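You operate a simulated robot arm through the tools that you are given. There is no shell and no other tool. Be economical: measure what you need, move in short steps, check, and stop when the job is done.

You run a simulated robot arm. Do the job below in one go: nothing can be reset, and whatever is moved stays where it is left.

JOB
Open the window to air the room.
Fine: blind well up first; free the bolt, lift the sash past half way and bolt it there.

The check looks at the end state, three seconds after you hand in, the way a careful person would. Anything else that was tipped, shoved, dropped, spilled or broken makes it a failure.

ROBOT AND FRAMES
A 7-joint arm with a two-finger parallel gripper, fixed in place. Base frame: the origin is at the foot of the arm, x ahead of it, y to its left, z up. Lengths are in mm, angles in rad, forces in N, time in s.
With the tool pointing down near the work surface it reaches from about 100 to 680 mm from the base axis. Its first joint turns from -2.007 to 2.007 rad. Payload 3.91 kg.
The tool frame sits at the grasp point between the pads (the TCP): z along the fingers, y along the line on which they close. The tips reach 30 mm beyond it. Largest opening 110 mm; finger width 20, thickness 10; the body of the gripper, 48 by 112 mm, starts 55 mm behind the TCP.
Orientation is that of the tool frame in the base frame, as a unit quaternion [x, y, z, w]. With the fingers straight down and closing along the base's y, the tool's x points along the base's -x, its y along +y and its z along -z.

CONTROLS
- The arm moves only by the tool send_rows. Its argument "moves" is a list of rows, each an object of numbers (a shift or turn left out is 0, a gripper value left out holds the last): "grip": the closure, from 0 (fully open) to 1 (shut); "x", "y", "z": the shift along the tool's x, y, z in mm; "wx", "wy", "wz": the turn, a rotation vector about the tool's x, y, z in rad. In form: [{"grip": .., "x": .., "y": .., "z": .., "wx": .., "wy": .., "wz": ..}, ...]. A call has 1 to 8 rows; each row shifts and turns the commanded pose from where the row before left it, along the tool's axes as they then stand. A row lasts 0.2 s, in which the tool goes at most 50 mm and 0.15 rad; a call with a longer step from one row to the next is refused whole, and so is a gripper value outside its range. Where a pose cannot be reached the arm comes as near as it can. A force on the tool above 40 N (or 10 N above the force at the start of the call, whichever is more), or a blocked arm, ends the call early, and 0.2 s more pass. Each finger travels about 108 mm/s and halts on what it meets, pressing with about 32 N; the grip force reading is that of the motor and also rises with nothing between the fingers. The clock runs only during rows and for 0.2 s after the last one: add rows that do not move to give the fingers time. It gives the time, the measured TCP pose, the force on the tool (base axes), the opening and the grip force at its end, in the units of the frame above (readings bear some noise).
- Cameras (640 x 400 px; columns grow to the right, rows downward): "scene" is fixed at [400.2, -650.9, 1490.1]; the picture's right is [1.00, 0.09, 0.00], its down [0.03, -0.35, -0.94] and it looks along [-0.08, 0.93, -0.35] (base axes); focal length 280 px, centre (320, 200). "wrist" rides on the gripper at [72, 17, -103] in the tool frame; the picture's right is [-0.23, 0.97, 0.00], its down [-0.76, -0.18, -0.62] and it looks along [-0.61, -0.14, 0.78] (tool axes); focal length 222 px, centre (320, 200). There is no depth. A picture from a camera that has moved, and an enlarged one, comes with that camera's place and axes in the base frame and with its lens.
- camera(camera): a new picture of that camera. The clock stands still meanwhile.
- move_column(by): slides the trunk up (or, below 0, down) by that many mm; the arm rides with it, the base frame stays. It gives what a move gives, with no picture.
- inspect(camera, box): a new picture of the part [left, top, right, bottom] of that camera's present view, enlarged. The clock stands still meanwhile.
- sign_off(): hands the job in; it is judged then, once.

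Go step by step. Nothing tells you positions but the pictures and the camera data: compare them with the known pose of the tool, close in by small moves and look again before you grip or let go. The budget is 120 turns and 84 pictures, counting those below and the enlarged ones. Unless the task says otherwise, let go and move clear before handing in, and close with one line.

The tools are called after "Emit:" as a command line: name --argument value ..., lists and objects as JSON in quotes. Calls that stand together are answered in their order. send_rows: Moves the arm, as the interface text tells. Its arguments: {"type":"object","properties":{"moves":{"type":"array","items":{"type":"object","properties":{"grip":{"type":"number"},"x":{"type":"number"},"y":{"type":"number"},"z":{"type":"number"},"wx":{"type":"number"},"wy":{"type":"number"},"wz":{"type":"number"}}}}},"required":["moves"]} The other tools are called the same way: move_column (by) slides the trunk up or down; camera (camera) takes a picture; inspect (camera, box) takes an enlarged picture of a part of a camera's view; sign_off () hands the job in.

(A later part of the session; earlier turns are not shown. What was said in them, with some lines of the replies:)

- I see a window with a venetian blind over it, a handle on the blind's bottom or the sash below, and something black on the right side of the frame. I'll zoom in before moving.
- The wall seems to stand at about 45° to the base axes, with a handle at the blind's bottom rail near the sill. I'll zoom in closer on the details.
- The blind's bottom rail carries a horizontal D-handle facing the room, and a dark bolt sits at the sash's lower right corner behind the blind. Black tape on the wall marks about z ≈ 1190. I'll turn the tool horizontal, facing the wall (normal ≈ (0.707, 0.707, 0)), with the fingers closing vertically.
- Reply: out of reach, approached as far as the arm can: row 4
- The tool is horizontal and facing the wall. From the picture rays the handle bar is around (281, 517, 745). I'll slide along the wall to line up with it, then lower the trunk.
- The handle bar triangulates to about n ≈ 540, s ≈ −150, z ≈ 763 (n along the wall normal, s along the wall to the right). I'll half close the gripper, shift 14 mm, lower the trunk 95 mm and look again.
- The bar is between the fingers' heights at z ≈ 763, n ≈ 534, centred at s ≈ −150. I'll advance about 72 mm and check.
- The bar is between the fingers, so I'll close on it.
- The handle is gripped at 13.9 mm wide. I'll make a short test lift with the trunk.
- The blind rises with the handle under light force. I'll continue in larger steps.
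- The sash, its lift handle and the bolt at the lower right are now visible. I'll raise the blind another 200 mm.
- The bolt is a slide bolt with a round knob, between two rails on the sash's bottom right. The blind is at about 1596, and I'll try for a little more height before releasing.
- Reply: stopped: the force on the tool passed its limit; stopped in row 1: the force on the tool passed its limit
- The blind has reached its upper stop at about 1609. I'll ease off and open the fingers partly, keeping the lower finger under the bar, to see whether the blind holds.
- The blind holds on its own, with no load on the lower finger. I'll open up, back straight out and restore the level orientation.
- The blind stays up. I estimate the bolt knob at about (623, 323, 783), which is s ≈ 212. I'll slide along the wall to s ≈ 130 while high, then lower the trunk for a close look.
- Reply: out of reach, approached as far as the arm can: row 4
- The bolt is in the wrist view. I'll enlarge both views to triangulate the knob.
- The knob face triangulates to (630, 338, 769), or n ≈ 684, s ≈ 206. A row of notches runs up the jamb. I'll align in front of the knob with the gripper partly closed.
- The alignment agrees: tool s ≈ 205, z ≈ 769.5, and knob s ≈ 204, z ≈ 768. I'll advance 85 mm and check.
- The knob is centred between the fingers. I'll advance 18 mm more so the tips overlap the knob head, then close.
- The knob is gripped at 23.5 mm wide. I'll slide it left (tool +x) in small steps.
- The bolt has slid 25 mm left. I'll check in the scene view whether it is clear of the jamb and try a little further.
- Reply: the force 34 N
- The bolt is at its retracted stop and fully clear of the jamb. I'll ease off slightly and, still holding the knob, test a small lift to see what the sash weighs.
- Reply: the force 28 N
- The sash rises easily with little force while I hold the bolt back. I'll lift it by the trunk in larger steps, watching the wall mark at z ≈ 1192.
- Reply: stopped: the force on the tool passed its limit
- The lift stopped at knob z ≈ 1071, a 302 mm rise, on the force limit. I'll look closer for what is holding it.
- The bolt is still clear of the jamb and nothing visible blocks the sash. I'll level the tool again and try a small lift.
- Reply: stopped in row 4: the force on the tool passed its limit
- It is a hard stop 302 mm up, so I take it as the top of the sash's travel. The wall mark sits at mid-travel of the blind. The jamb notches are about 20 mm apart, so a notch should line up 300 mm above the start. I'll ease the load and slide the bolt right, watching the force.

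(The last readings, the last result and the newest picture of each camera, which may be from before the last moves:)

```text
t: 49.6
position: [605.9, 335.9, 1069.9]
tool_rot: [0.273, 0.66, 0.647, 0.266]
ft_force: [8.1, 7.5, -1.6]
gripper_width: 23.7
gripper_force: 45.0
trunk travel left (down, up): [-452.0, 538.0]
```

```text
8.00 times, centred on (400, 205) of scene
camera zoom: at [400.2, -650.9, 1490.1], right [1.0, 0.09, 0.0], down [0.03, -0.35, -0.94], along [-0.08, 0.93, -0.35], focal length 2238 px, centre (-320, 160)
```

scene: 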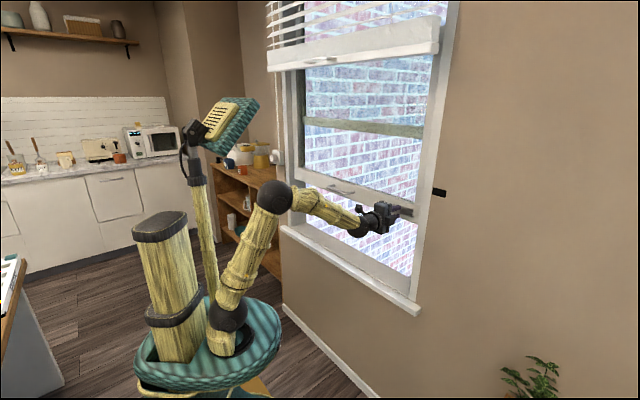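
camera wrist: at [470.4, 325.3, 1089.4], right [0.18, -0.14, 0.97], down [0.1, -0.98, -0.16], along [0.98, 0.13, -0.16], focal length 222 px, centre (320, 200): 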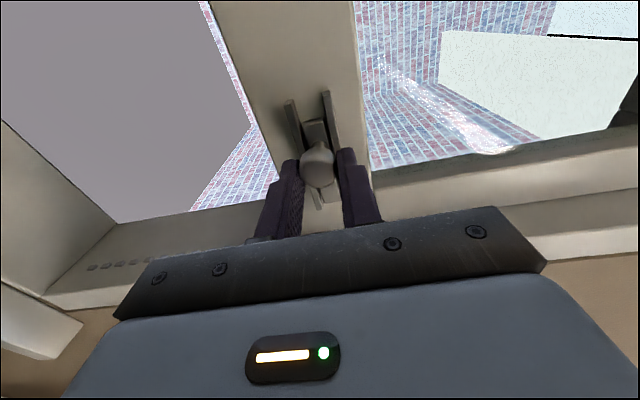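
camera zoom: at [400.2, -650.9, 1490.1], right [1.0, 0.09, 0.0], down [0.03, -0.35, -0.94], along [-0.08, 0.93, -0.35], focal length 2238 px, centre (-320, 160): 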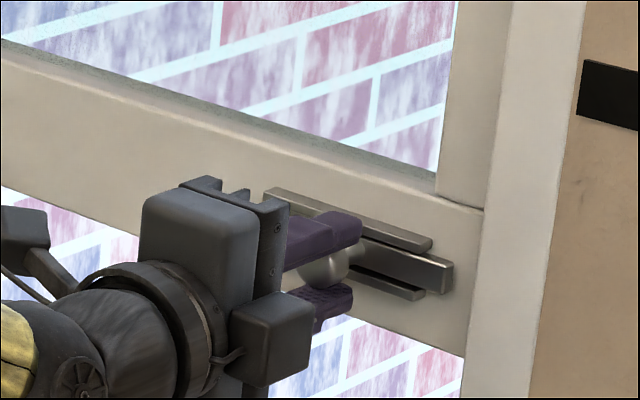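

The bolt is moving right. I need about 14 mm more to reach the original closed position.

Emit:
send_rows --moves '[{"x": -4}, {"x": -4}, {"x": -4}, {"x": -3}, {}]'

Emit:
inspect --camera "scene" --box '[360, 180, 440, 230]'

Emit:
inspect --camera "wrist" --box '[180, 80, 400, 260]'

```text
t: 50.8
position: [614.9, 326.3, 1070.4]
tool_rot: [0.27, 0.662, 0.647, 0.265]
ft_force: [-2.5, 11.1, -2.2]
gripper_width: 23.5
gripper_force: 45.3
trunk travel left (down, up): [-452.0, 538.0]
```

```text
8.00 times, centred on (400, 205) of scene
camera zoom: at [400.2, -650.9, 1490.1], right [1.0, 0.09, 0.0], down [0.03, -0.35, -0.94], along [-0.08, 0.93, -0.35], focal length 2238 px, centre (-320, 160)
```

zoom: 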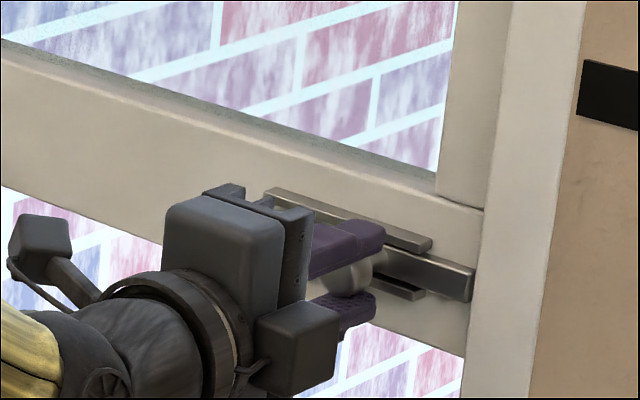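

```text
2.22 times, centred on (290, 170) of wrist
camera zoom: at [491.7, 303.5, 1088.7], right [0.18, -0.15, 0.97], down [0.1, -0.98, -0.17], along [0.98, 0.13, -0.16], focal length 494 px, centre (387, 267)
```

zoom: 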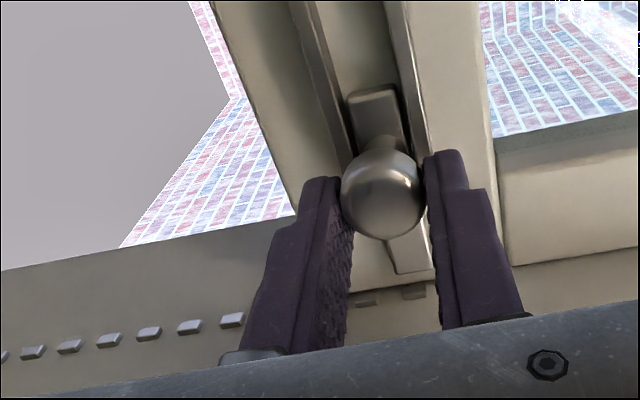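

The bolt end looks level with its original closed position (s ≈ 204 against 204.8). I'll press 2 mm more to the right, then test the lock by nudging the sash down.

Emit:
send_rows --moves '[{"x": -2}, {}, {}]'

Emit:
send_rows --moves '[{"y": -3}, {"y": -3}, {"y": -3}, {}]'

Emit:
inspect --camera "wrist" --box '[180, 80, 400, 260]'

```text
t: 51.6
position: [614.3, 326.7, 1069.9]
tool_rot: [0.27, 0.661, 0.648, 0.265]
ft_force: [-12.3, 15.5, -5.1]
gripper_width: 23.6
gripper_force: 44.9
trunk travel left (down, up): [-452.0, 538.0]
```

```text
t: 52.5
position: [615.1, 325.6, 1069.0]
tool_rot: [0.268, 0.656, 0.653, 0.267]
ft_force: [0.4, 5.8, 4.4]
gripper_width: 23.3
gripper_force: 44.9
trunk travel left (down, up): [-452.0, 538.0]
stopped in row 4: the force on the tool passed its limit (the readings are from after the stop); the commanded pose is now the measured one
```

```text
2.22 times, centred on (290, 170) of wrist
camera zoom: at [491.6, 302.6, 1085.3], right [0.16, -0.16, 0.97], down [0.11, -0.98, -0.17], along [0.98, 0.13, -0.14], focal length 494 px, centre (387, 267)
```

zoom: 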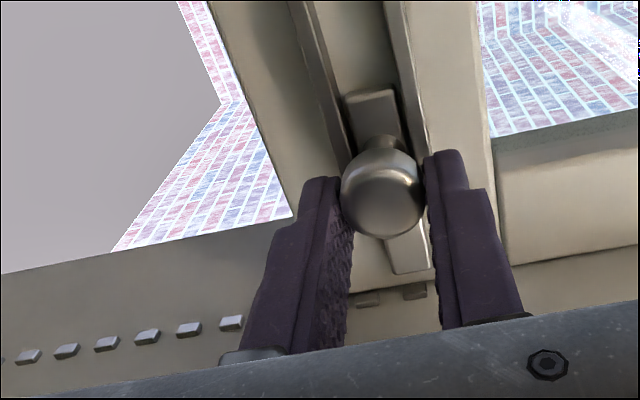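

The lock test passed: the sash resisted the downward push, and the bolt is back at its full throw. No notches show above this one. I'll release the knob and back straight away.

Emit:
send_rows --moves '[{"grip": 0.62}, {}, {"z": -30}, {"z": -45}, {"z": -45}, {"z": -45}, {"z": -40}, {}]'

Emit:
camera --camera "scene"

Emit:
inspect --camera "scene" --box '[376, 190, 440, 230]'

Emit:
camera --camera "wrist"

```text
t: 54.3
position: [473.3, 179.3, 1068.5]
tool_rot: [0.269, 0.655, 0.653, 0.268]
ft_force: [-0.1, -0.4, 0.5]
gripper_width: 41.9
gripper_force: 0.1
trunk travel left (down, up): [-452.0, 538.0]
```

```text
36 pictures are left
```

scene: 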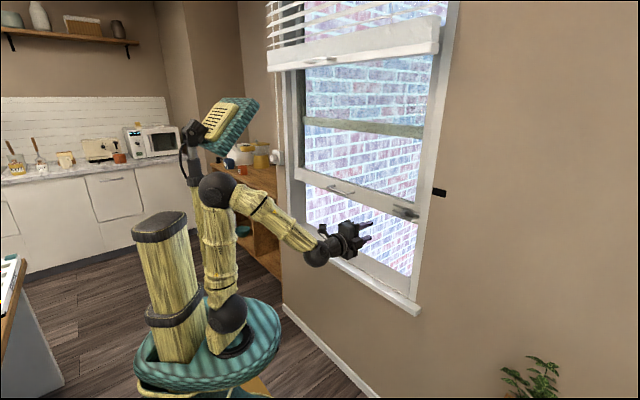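

```text
10.00 times, centred on (408, 210) of scene
camera zoom: at [400.2, -650.9, 1490.1], right [1.0, 0.09, 0.0], down [0.03, -0.35, -0.94], along [-0.08, 0.93, -0.35], focal length 2798 px, centre (-560, 100)
```

zoom: 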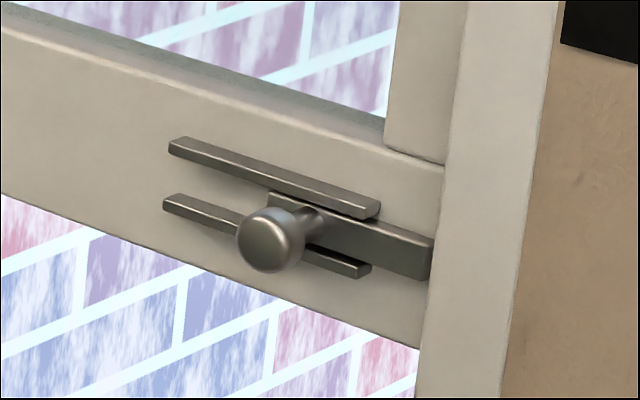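

```text
34 pictures are left
camera wrist: at [348.7, 155.0, 1085.1], right [0.16, -0.16, 0.97], down [0.11, -0.98, -0.17], along [0.98, 0.13, -0.14], focal length 222 px, centre (320, 200)
```

wrist: 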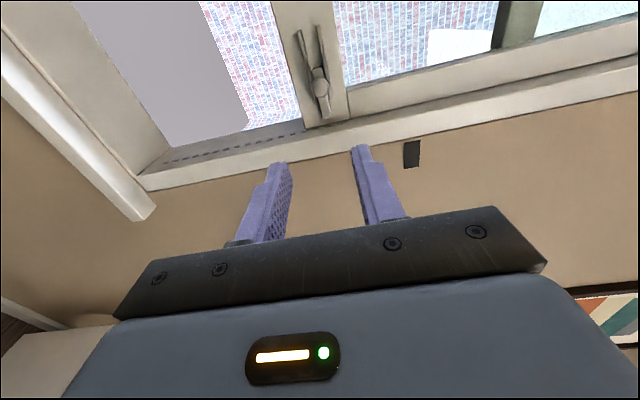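

The bolt is thrown into the jamb with the sash at the top of its travel, the blind is up and holding, and the arm is clear. I'm handing in.

Emit:
sign_off

```text
The job is handed in.
```

The window is open: the blind is up at its stop, and the sash is bolted about 300 mm up, which I took to be the top of its travel because it stopped hard there.
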